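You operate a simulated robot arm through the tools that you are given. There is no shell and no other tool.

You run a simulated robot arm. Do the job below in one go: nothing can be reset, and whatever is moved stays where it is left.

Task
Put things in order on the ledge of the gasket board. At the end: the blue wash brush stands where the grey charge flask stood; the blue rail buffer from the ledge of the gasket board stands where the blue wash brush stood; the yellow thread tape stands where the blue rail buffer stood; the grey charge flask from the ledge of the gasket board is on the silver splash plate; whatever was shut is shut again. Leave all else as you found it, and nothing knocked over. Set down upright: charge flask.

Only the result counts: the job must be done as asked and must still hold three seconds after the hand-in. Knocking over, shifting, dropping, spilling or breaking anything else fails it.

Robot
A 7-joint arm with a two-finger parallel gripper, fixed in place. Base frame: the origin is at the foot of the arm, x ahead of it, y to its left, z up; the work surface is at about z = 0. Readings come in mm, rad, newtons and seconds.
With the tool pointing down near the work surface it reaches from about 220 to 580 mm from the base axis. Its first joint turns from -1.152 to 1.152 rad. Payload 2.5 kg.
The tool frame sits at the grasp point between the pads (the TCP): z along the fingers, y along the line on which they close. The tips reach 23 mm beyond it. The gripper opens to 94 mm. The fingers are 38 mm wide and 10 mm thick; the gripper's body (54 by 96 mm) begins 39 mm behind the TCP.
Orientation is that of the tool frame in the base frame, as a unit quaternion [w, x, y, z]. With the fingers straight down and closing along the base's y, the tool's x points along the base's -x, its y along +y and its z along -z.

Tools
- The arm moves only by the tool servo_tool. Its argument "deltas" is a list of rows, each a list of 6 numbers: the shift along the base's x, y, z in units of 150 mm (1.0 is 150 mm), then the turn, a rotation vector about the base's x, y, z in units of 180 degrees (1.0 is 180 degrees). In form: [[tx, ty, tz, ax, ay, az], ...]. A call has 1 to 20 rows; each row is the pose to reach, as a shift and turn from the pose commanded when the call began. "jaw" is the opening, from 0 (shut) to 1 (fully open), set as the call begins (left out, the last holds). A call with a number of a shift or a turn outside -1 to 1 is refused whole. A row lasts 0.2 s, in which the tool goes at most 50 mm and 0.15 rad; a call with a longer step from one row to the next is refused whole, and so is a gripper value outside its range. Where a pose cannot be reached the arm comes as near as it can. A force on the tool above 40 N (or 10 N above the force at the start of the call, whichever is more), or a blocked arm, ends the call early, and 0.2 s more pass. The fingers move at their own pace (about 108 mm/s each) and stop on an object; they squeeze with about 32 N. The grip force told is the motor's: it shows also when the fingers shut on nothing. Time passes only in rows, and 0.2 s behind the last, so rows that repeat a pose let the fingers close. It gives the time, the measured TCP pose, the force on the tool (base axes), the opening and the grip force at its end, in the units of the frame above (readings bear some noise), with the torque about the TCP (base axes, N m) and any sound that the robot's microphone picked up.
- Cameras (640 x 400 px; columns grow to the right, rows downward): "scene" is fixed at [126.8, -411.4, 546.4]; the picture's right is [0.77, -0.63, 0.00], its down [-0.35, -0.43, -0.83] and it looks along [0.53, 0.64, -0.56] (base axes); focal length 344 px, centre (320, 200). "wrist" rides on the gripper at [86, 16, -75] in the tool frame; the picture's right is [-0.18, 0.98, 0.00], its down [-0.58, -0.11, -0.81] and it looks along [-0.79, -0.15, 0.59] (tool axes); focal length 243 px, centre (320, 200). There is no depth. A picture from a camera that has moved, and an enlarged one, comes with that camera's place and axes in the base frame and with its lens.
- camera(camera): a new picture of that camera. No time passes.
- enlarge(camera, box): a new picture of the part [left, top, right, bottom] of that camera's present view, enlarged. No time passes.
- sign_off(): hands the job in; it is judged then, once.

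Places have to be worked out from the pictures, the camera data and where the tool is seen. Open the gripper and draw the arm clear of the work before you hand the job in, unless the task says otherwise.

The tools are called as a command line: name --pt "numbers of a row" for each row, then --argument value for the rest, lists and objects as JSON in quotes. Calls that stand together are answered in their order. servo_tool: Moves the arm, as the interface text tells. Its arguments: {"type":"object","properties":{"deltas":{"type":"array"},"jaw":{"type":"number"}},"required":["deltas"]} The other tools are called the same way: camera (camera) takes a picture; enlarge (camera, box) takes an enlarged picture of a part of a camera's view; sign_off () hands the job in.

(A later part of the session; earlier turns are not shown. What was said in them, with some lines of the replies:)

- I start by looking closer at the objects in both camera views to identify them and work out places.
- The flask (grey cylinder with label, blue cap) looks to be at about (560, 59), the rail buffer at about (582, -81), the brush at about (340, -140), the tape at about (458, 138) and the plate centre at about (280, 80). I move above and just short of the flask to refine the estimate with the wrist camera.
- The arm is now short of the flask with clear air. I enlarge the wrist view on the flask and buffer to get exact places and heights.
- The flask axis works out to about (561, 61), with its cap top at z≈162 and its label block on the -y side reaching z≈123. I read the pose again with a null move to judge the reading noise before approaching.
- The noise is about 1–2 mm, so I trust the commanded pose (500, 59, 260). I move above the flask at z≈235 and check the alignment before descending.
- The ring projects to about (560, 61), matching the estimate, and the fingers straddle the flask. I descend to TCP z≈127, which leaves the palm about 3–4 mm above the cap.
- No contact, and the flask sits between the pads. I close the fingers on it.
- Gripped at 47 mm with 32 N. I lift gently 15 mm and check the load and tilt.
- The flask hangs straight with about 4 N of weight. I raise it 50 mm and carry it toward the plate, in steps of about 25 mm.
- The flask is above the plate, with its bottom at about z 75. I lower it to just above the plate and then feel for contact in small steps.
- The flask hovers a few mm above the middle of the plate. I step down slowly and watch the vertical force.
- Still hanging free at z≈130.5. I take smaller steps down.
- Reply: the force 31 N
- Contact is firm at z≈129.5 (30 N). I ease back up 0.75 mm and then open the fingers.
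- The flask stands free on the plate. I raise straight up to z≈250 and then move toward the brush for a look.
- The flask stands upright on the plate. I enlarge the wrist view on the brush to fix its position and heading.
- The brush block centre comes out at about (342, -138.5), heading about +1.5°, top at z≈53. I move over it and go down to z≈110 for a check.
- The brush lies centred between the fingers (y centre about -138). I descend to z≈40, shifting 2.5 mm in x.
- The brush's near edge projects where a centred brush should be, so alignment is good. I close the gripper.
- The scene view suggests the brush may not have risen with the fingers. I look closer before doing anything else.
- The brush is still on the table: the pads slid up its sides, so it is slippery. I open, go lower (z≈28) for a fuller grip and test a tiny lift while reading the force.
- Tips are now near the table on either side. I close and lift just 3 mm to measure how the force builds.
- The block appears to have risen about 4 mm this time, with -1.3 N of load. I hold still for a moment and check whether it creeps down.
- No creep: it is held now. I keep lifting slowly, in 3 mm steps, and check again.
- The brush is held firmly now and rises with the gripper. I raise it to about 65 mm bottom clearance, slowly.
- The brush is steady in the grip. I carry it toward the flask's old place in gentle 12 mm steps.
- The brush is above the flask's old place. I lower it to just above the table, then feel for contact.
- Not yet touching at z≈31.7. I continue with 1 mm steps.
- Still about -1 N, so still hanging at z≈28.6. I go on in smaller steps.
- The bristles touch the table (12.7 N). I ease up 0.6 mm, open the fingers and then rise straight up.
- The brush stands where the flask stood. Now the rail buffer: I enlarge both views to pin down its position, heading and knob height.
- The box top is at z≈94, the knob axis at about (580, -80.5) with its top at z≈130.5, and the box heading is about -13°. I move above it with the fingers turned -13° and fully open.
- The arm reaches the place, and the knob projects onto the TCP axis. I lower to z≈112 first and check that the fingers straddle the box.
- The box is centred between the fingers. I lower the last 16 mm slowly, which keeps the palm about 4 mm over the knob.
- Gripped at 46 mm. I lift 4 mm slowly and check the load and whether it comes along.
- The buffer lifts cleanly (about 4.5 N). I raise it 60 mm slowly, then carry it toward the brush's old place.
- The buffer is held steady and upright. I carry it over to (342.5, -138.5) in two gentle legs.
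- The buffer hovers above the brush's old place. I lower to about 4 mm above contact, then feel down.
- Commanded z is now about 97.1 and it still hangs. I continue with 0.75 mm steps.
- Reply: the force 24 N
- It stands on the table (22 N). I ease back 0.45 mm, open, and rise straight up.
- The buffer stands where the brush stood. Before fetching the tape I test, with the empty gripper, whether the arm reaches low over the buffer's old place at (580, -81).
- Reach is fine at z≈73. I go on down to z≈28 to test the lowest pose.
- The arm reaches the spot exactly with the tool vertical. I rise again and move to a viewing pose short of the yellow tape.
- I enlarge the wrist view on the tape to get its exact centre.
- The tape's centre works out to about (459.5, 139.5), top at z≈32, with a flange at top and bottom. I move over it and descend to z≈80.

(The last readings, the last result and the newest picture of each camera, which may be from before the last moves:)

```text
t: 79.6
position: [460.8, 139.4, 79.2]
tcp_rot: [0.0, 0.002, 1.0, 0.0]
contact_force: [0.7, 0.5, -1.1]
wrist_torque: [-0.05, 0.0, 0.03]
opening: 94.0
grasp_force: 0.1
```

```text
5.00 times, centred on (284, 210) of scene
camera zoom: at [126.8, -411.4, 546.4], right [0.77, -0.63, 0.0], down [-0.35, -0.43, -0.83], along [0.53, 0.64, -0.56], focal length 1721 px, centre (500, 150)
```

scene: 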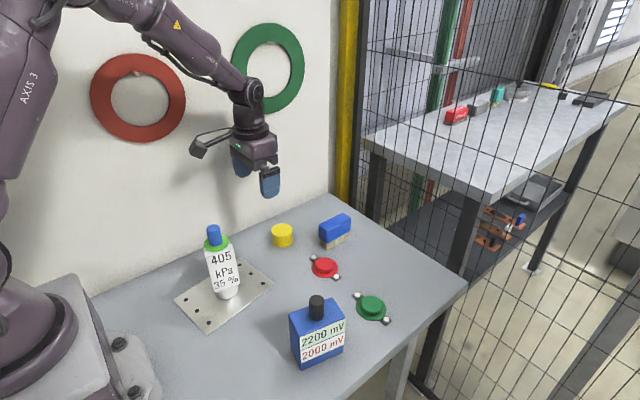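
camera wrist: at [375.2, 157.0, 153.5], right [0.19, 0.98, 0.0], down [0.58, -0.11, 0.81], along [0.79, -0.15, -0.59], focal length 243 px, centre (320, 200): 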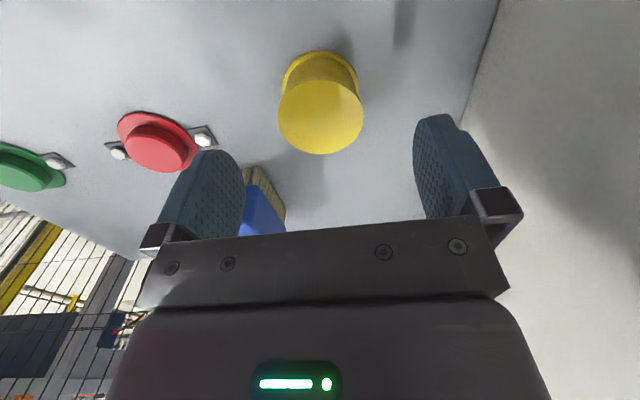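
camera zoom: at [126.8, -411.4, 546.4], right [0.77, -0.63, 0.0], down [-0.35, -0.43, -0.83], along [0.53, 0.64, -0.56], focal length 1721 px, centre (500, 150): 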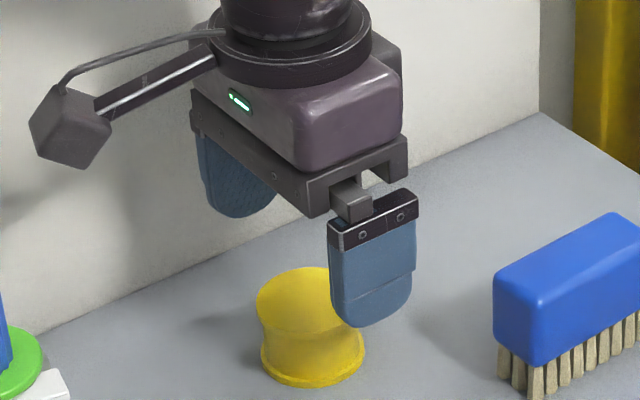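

The tape is centred exactly between the fingers. I lower to z≈25.5, so that the tips sit about 2.5 mm above the table.

servo_tool --pt "0 0 -0.12 0 0 0" --pt "0 0 -0.23 0 0 0" --pt "0 0 -0.31 0 0 0" --pt "0 0 -0.35 0 0 0" --pt "0 0 -0.368 0 0 0" --pt "0 0 -0.368 0 0 0"

servo_tool --pt "0 0 0 0 0 0" --pt "0 0 0 0 0 0" --pt "0 0 0 0 0 0" --pt "0 0 0 0 0 0" --pt "0 0 0 0 0 0" --jaw 0

camera --camera "wrist"

enlarge --camera "scene" --box '[230, 190, 326, 250]'

```text
t: 81.0
position: [461.1, 139.3, 24.7]
tcp_rot: [0.0, 0.002, 1.0, -0.001]
contact_force: [0.5, 0.8, -0.3]
wrist_torque: [0.01, 0.01, 0.0]
opening: 94.0
grasp_force: 0.0
```

```text
t: 82.2
position: [460.4, 139.5, 24.8]
tcp_rot: [0.0, 0.002, 1.0, 0.0]
contact_force: [0.1, 1.6, -0.4]
wrist_torque: [-0.01, -0.01, 0.02]
opening: 48.1
grasp_force: 32.0
```

```text
taken
camera wrist: at [375.1, 156.6, 98.9], right [0.19, 0.98, 0.0], down [0.58, -0.11, 0.81], along [0.79, -0.15, -0.59], focal length 243 px, centre (320, 200)
```

wrist: 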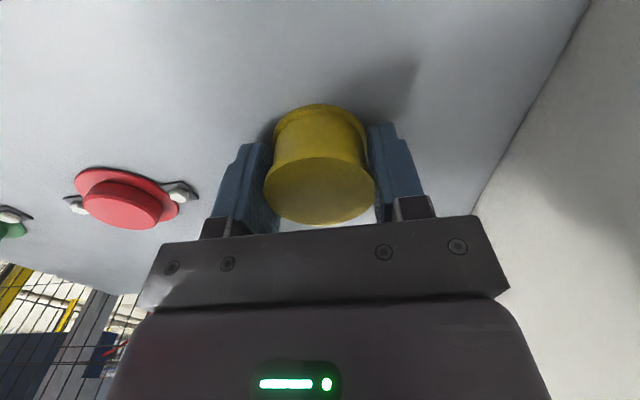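

```text
6.67 times, centred on (278, 220) of scene
camera zoom: at [126.8, -411.4, 546.4], right [0.77, -0.63, 0.0], down [-0.35, -0.43, -0.83], along [0.53, 0.64, -0.56], focal length 2294 px, centre (600, 67)
```

zoom: 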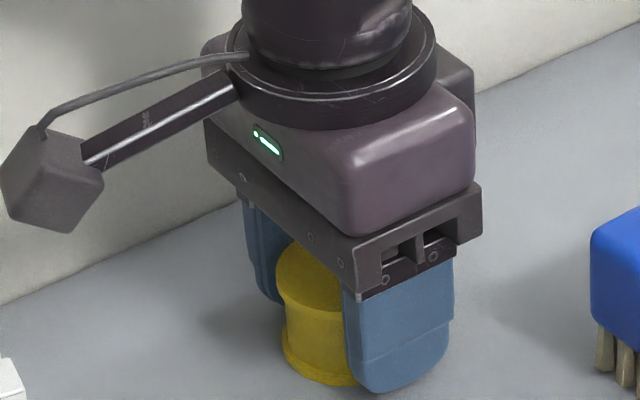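

Gripped at 48 mm. I lift slowly by 4 mm and verify that the tape comes along.

servo_tool --pt "0 0 0.007 0 0 0" --pt "0 0 0.014 0 0 0" --pt "0 0 0.021 0 0 0" --pt "0 0 0.028 0 0 0" --pt "0 0 0.028 0 0 0"

camera --camera "wrist"

enlarge --camera "scene" --box '[230, 190, 326, 250]'

```text
t: 83.4
position: [460.6, 139.0, 27.8]
tcp_rot: [-0.001, 0.002, 1.0, 0.0]
contact_force: [0.0, -0.3, -1.0]
wrist_torque: [0.01, 0.01, 0.01]
opening: 48.6
grasp_force: 32.3
```

```text
taken
camera wrist: at [374.8, 156.8, 103.1], right [0.19, 0.98, 0.0], down [0.58, -0.11, 0.81], along [0.79, -0.15, -0.59], focal length 243 px, centre (320, 200)
```

wrist: 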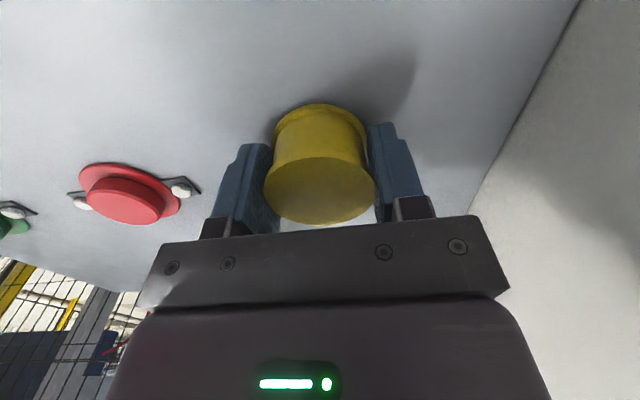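

```text
6.67 times, centred on (278, 220) of scene
camera zoom: at [126.8, -411.4, 546.4], right [0.77, -0.63, 0.0], down [-0.35, -0.43, -0.83], along [0.53, 0.64, -0.56], focal length 2294 px, centre (600, 67)
```

zoom: 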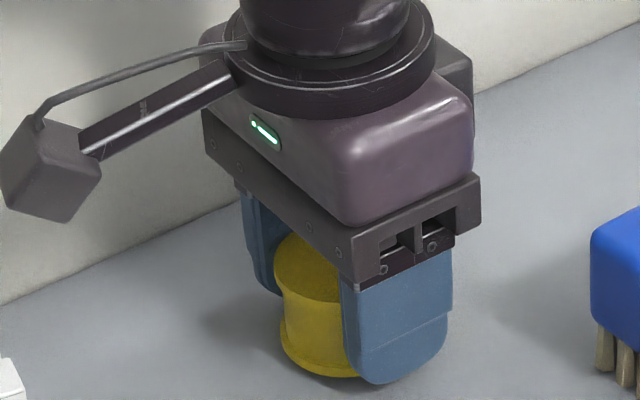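

The tape is held. I raise it to about 85 mm bottom clearance and then carry it to the buffer's old place.

servo_tool --pt "0 0 0.02 0 0 0" --pt "0 0 0.06 0 0 0" --pt "0 0 0.12 0 0 0" --pt "0 0 0.18 0 0 0" --pt "0 0 0.24 0 0 0" --pt "0 0 0.3 0 0 0" --pt "0 0 0.36 0 0 0" --pt "0 0 0.42 0 0 0" --pt "0 0 0.48 0 0 0" --pt "0 0 0.52 0 0 0" --pt "0 0 0.533 0 0 0" --pt "0 0 0.533 0 0 0"

camera --camera "wrist"

camera --camera "scene"

```text
t: 86.0
position: [460.3, 138.6, 108.2]
tcp_rot: [0.0, 0.002, 1.0, 0.0]
contact_force: [1.1, 0.0, -0.4]
wrist_torque: [0.02, 0.0, -0.01]
opening: 48.1
grasp_force: 32.1
```

```text
taken
camera wrist: at [374.5, 156.3, 183.0], right [0.19, 0.98, 0.0], down [0.58, -0.11, 0.81], along [0.79, -0.15, -0.59], focal length 243 px, centre (320, 200)
```

wrist: 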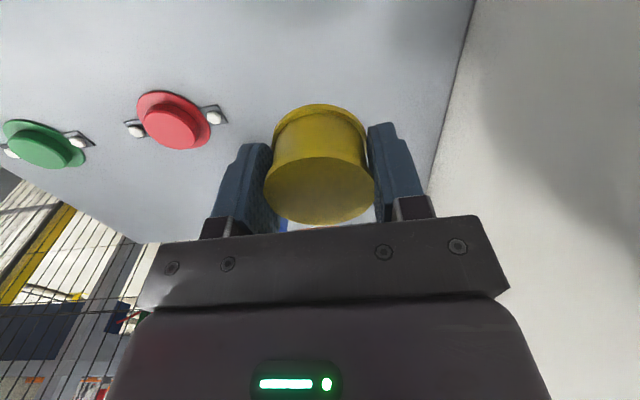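

```text
taken
```

scene: 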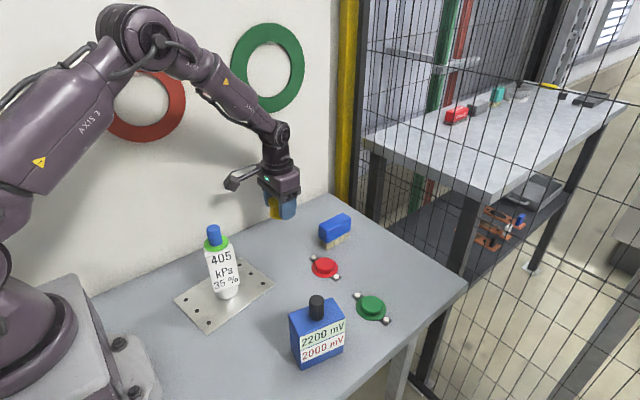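

The tape is steady. I carry it in two legs of gentle steps to (580, -81).

servo_tool --pt "0.01 -0.018 0 0 0 0" --pt "0.035 -0.064 0 0 0 0" --pt "0.08 -0.146 0 0 0 0" --pt "0.125 -0.229 0 0 0 0" --pt "0.17 -0.311 0 0 0 0" --pt "0.215 -0.394 0 0 0 0" --pt "0.26 -0.476 0 0 0 0" --pt "0.305 -0.558 0 0 0 0" --pt "0.35 -0.641 0 0 0 0" --pt "0.385 -0.705 0 0 0 0" --pt "0.4015 -0.735 0 0 0 0"

servo_tool --pt "0.01 -0.018 0 0 0 0" --pt "0.035 -0.064 0 0 0 0" --pt "0.08 -0.146 0 0 0 0" --pt "0.125 -0.229 0 0 0 0" --pt "0.17 -0.311 0 0 0 0" --pt "0.215 -0.394 0 0 0 0" --pt "0.26 -0.476 0 0 0 0" --pt "0.305 -0.558 0 0 0 0" --pt "0.35 -0.641 0 0 0 0" --pt "0.385 -0.705 0 0 0 0" --pt "0.4015 -0.735 0 0 0 0" --pt "0.4015 -0.735 0 0 0 0"

camera --camera "wrist"

camera --camera "scene"

```text
t: 88.4
position: [520.4, 27.2, 109.2]
tcp_rot: [0.0, 0.002, 1.0, 0.0]
contact_force: [0.8, -1.0, -0.4]
wrist_torque: [-0.01, 0.02, 0.0]
opening: 48.3
grasp_force: 31.6
```

```text
t: 91.0
position: [581.2, -80.8, 107.9]
tcp_rot: [0.0, 0.002, 1.0, 0.001]
contact_force: [-0.8, -0.8, 0.6]
wrist_torque: [0.01, 0.03, -0.02]
opening: 48.7
grasp_force: 32.3
```

```text
taken
camera wrist: at [495.4, -63.7, 182.8], right [0.19, 0.98, 0.0], down [0.58, -0.11, 0.81], along [0.79, -0.15, -0.59], focal length 243 px, centre (320, 200)
```

wrist: 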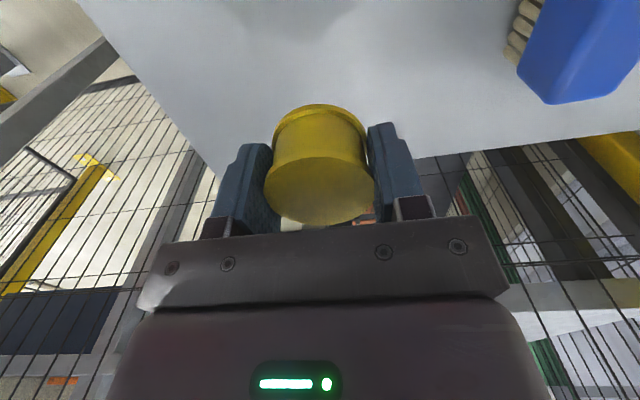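

```text
taken
```

scene: 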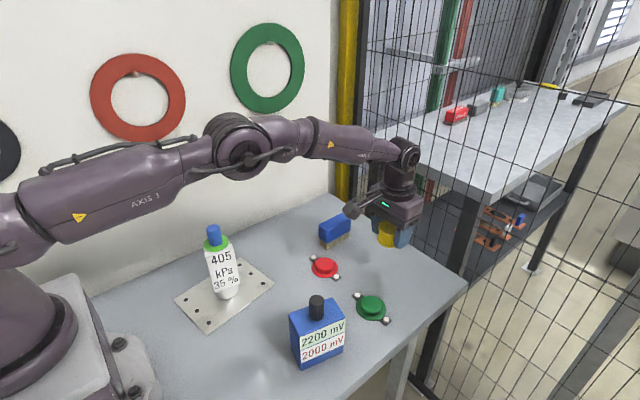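

The tape is above the target. I lower it to about 4 mm above contact and then feel down.

servo_tool --pt "0 0 -0.02 0 0 0" --pt "0 0 -0.06 0 0 0" --pt "0 0 -0.12 0 0 0" --pt "0 0 -0.18 0 0 0" --pt "0 0 -0.24 0 0 0" --pt "0 0 -0.3 0 0 0" --pt "0 0 -0.36 0 0 0" --pt "0 0 -0.42 0 0 0" --pt "0 0 -0.48 0 0 0" --pt "0 0 -0.52 0 0 0" --pt "0 0 -0.533 0 0 0" --pt "0 0 -0.533 0 0 0"

servo_tool --pt "0 0 -0.01 0 0 0" --pt "0 0 -0.01 0 0 0"

servo_tool --pt "0 0 -0.007 0 0 0" --pt "0 0 -0.007 0 0 0"

servo_tool --pt "0 0 -0.005 0 0 0" --pt "0 0 -0.005 0 0 0"

```text
t: 93.6
position: [582.0, -81.7, 28.4]
tcp_rot: [0.0, 0.002, 1.0, 0.0]
contact_force: [0.0, 0.4, -0.7]
wrist_torque: [-0.03, 0.03, 0.0]
opening: 48.5
grasp_force: 31.9
```

```text
t: 94.2
position: [581.7, -80.6, 27.0]
tcp_rot: [0.0, 0.002, 1.0, 0.0]
contact_force: [0.2, 0.5, -0.8]
wrist_torque: [0.0, 0.02, 0.01]
opening: 48.3
grasp_force: 31.8
```

```text
t: 94.8
position: [581.7, -81.6, 26.8]
tcp_rot: [0.0, 0.002, 1.0, 0.0]
contact_force: [-0.3, -0.4, -0.3]
wrist_torque: [0.01, -0.02, 0.01]
opening: 48.2
grasp_force: 32.3
```

```text
t: 95.4
position: [580.6, -82.9, 25.9]
tcp_rot: [0.0, 0.002, 1.0, 0.0]
contact_force: [0.3, 0.3, -0.5]
wrist_torque: [-0.03, -0.01, -0.02]
opening: 48.4
grasp_force: 31.7
```

Commanded z is about 26.4 and nearly at contact. I take two or three more sub-millimetre steps.

servo_tool --pt "0 0 -0.005 0 0 0" --pt "0 0 -0.005 0 0 0"

servo_tool --pt "0 0 -0.004 0 0 0" --pt "0 0 -0.004 0 0 0"

enlarge --camera "scene" --box '[340, 210, 436, 270]'

```text
t: 96.0
position: [582.3, -80.9, 24.5]
tcp_rot: [0.0, 0.001, 1.0, 0.0]
contact_force: [-0.3, 0.2, 2.7]
wrist_torque: [0.05, 0.03, -0.01]
opening: 48.3
grasp_force: 32.5
```

```text
t: 96.6
position: [581.9, -80.1, 25.8]
tcp_rot: [0.001, 0.002, 1.0, -0.001]
contact_force: [-2.6, -0.7, 8.6]
wrist_torque: [-0.07, 0.12, -0.01]
opening: 48.0
grasp_force: 32.1
```

```text
6.67 times, centred on (388, 240) of scene
camera zoom: at [126.7, -411.4, 546.4], right [0.77, -0.63, 0.0], down [-0.35, -0.43, -0.83], along [0.53, 0.64, -0.56], focal length 2294 px, centre (-133, -67)
```

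zoom: 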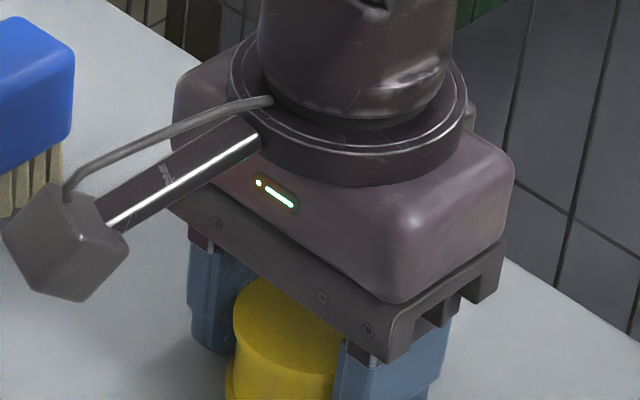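

The tape stands on the table (about 9 N). I open the fingers here and rise straight up.

servo_tool --pt "0 0 0.002 0 0 0" --pt "0 0 0.002 0 0 0" --pt "0 0 0.002 0 0 0" --pt "0 0 0.002 0 0 0" --jaw 0.9

servo_tool --pt "0 0 0.1 0 0 0" --pt "0 0 0.25 0 0 0" --pt "0 0 0.45 0 0 0" --pt "0 0 0.65 0 0 0" --pt "0 0 0.85 0 0 0" --pt "0 0 1.0 0 0 0" --pt "0 0 1.0 0 0 0"

camera --camera "wrist"

camera --camera "scene"

```text
t: 97.6
position: [580.7, -82.1, 24.0]
tcp_rot: [0.0, 0.002, 1.0, 0.0]
contact_force: [0.2, 0.7, 0.4]
wrist_torque: [0.0, -0.06, 0.01]
opening: 84.8
grasp_force: 0.0
```

```text
t: 99.2
position: [580.6, -82.1, 175.8]
tcp_rot: [0.0, 0.002, 1.0, 0.0]
contact_force: [-0.1, 0.4, -0.5]
wrist_torque: [-0.01, -0.04, -0.03]
opening: 84.1
grasp_force: 0.1
```

```text
taken
camera wrist: at [495.5, -64.0, 249.3], right [0.19, 0.98, 0.0], down [0.58, -0.11, 0.81], along [0.79, -0.15, -0.59], focal length 243 px, centre (320, 200)
```

wrist: 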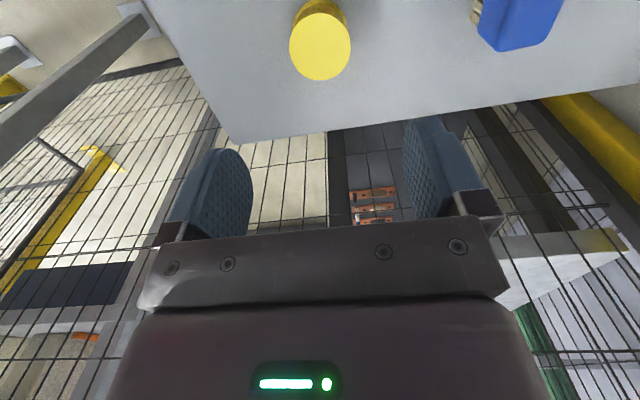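

```text
taken
```

scene: 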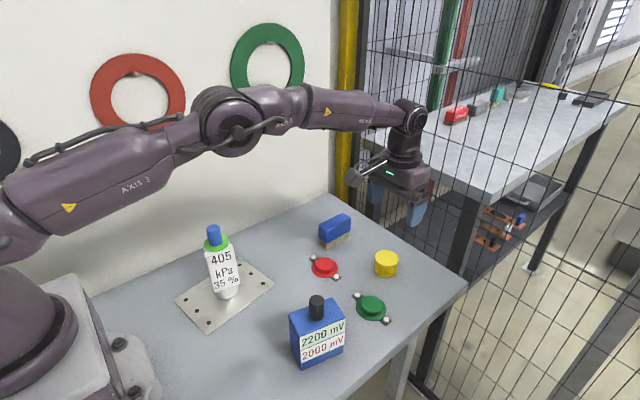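

All four objects are in their new places. I raise the arm and retract it to its start pose, clear of the work, with the gripper open.

servo_tool --pt "0 0 0.25 0 0 0" --pt "-0.1 0.05 0.5 0 0 0" --pt "-0.3 0.15 0.7 0 0 0" --pt "-0.5 0.3 0.85 0 0 0" --pt "-0.7 0.5 0.92 0 0 0" --pt "-0.85 0.7 0.92 0 0 0" --pt "-1.0 0.9 0.92 0 0 0" --pt "-1.0 0.9 0.92 0 0 0" --jaw 1

camera --camera "scene"

enlarge --camera "scene" --box '[160, 200, 320, 300]'

enlarge --camera "scene" --box '[260, 190, 452, 310]'

camera --camera "wrist"

```text
t: 101.0
position: [429.3, 54.6, 311.6]
tcp_rot: [0.0, 0.002, 1.0, 0.0]
contact_force: [0.4, 1.2, 0.2]
wrist_torque: [-0.03, -0.01, 0.07]
opening: 94.0
grasp_force: 0.1
```

```text
taken
```

scene: 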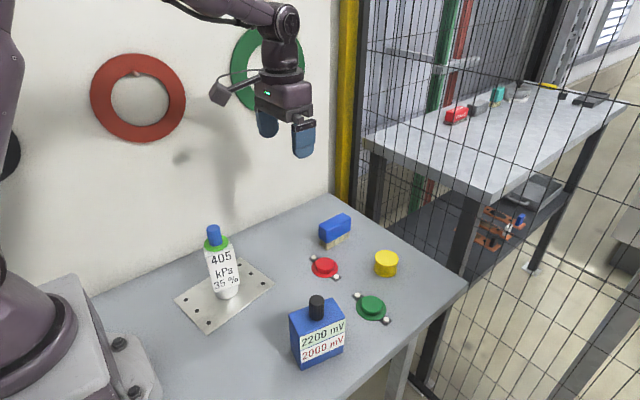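

```text
4.00 times, centred on (240, 250) of scene
camera zoom: at [126.8, -411.4, 546.4], right [0.77, -0.63, 0.0], down [-0.35, -0.43, -0.83], along [0.53, 0.64, -0.56], focal length 1376 px, centre (640, 0)
```

zoom: 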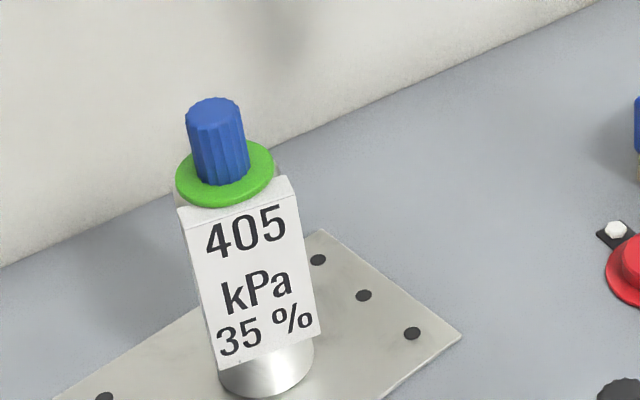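

```text
3.33 times, centred on (356, 250) of scene
camera zoom: at [126.8, -411.4, 546.4], right [0.77, -0.63, 0.0], down [-0.35, -0.43, -0.83], along [0.53, 0.64, -0.56], focal length 1147 px, centre (200, 33)
```

zoom: 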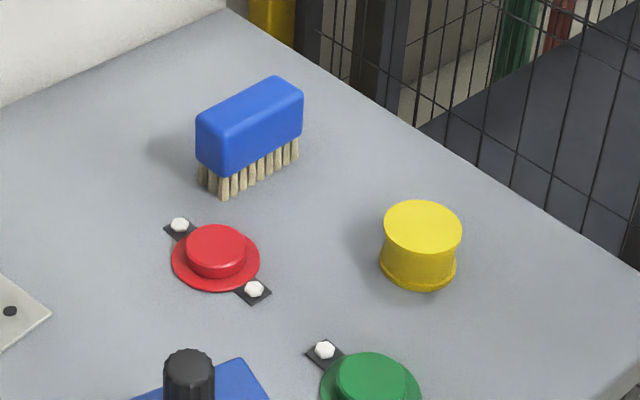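

```text
taken
camera wrist: at [343.6, 71.8, 385.9], right [0.19, 0.98, 0.0], down [0.58, -0.11, 0.81], along [0.79, -0.15, -0.59], focal length 243 px, centre (320, 200)
```

wrist: 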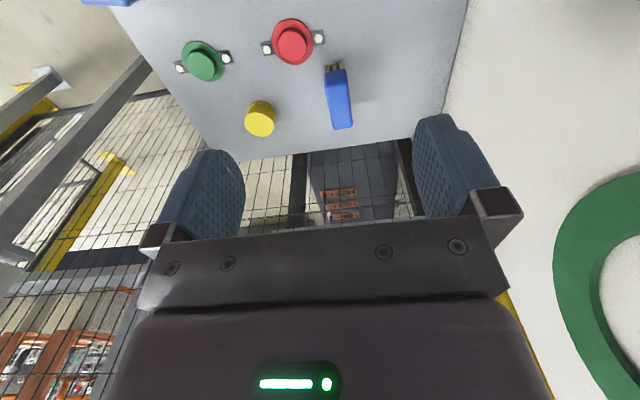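

Everything stands as asked: the flask upright on the plate, the brush at the flask's old place, the buffer at the brush's, and the tape at the buffer's. The buttons and plate are untouched and the arm is clear with the gripper open, so I hand the job in.

sign_off

```text
The job is handed in.
```

I rearranged the ledge as asked and handed the job in. In the last pictures everything was standing in its new place. No verdict has come back, so whether it passed is not known yet.

| Object | Now stands | Place (x, y in mm) |
|---|---|---|
| Grey charge flask | upright on the silver splash plate | about (283, 79) |
| Blue wash brush | where the flask stood | about (560, 60) |
| Blue rail buffer | where the brush stood | about (343, -138) |
| Yellow thread tape | where the buffer stood | about (580, -81) |

- **Accuracy:** I worked the places out from the camera pictures, so expect errors of a few millimetres.
- **Brush grip:** The first grip on the brush slipped: the fingers slid up its sides and it stayed standing on the table. I gripped it lower and the second lift held.
- **Everything else:** The red and green buttons and the plate look as they did at the start. Nothing needed opening, so nothing had to be shut again. The arm is clear of the work with the gripper open.
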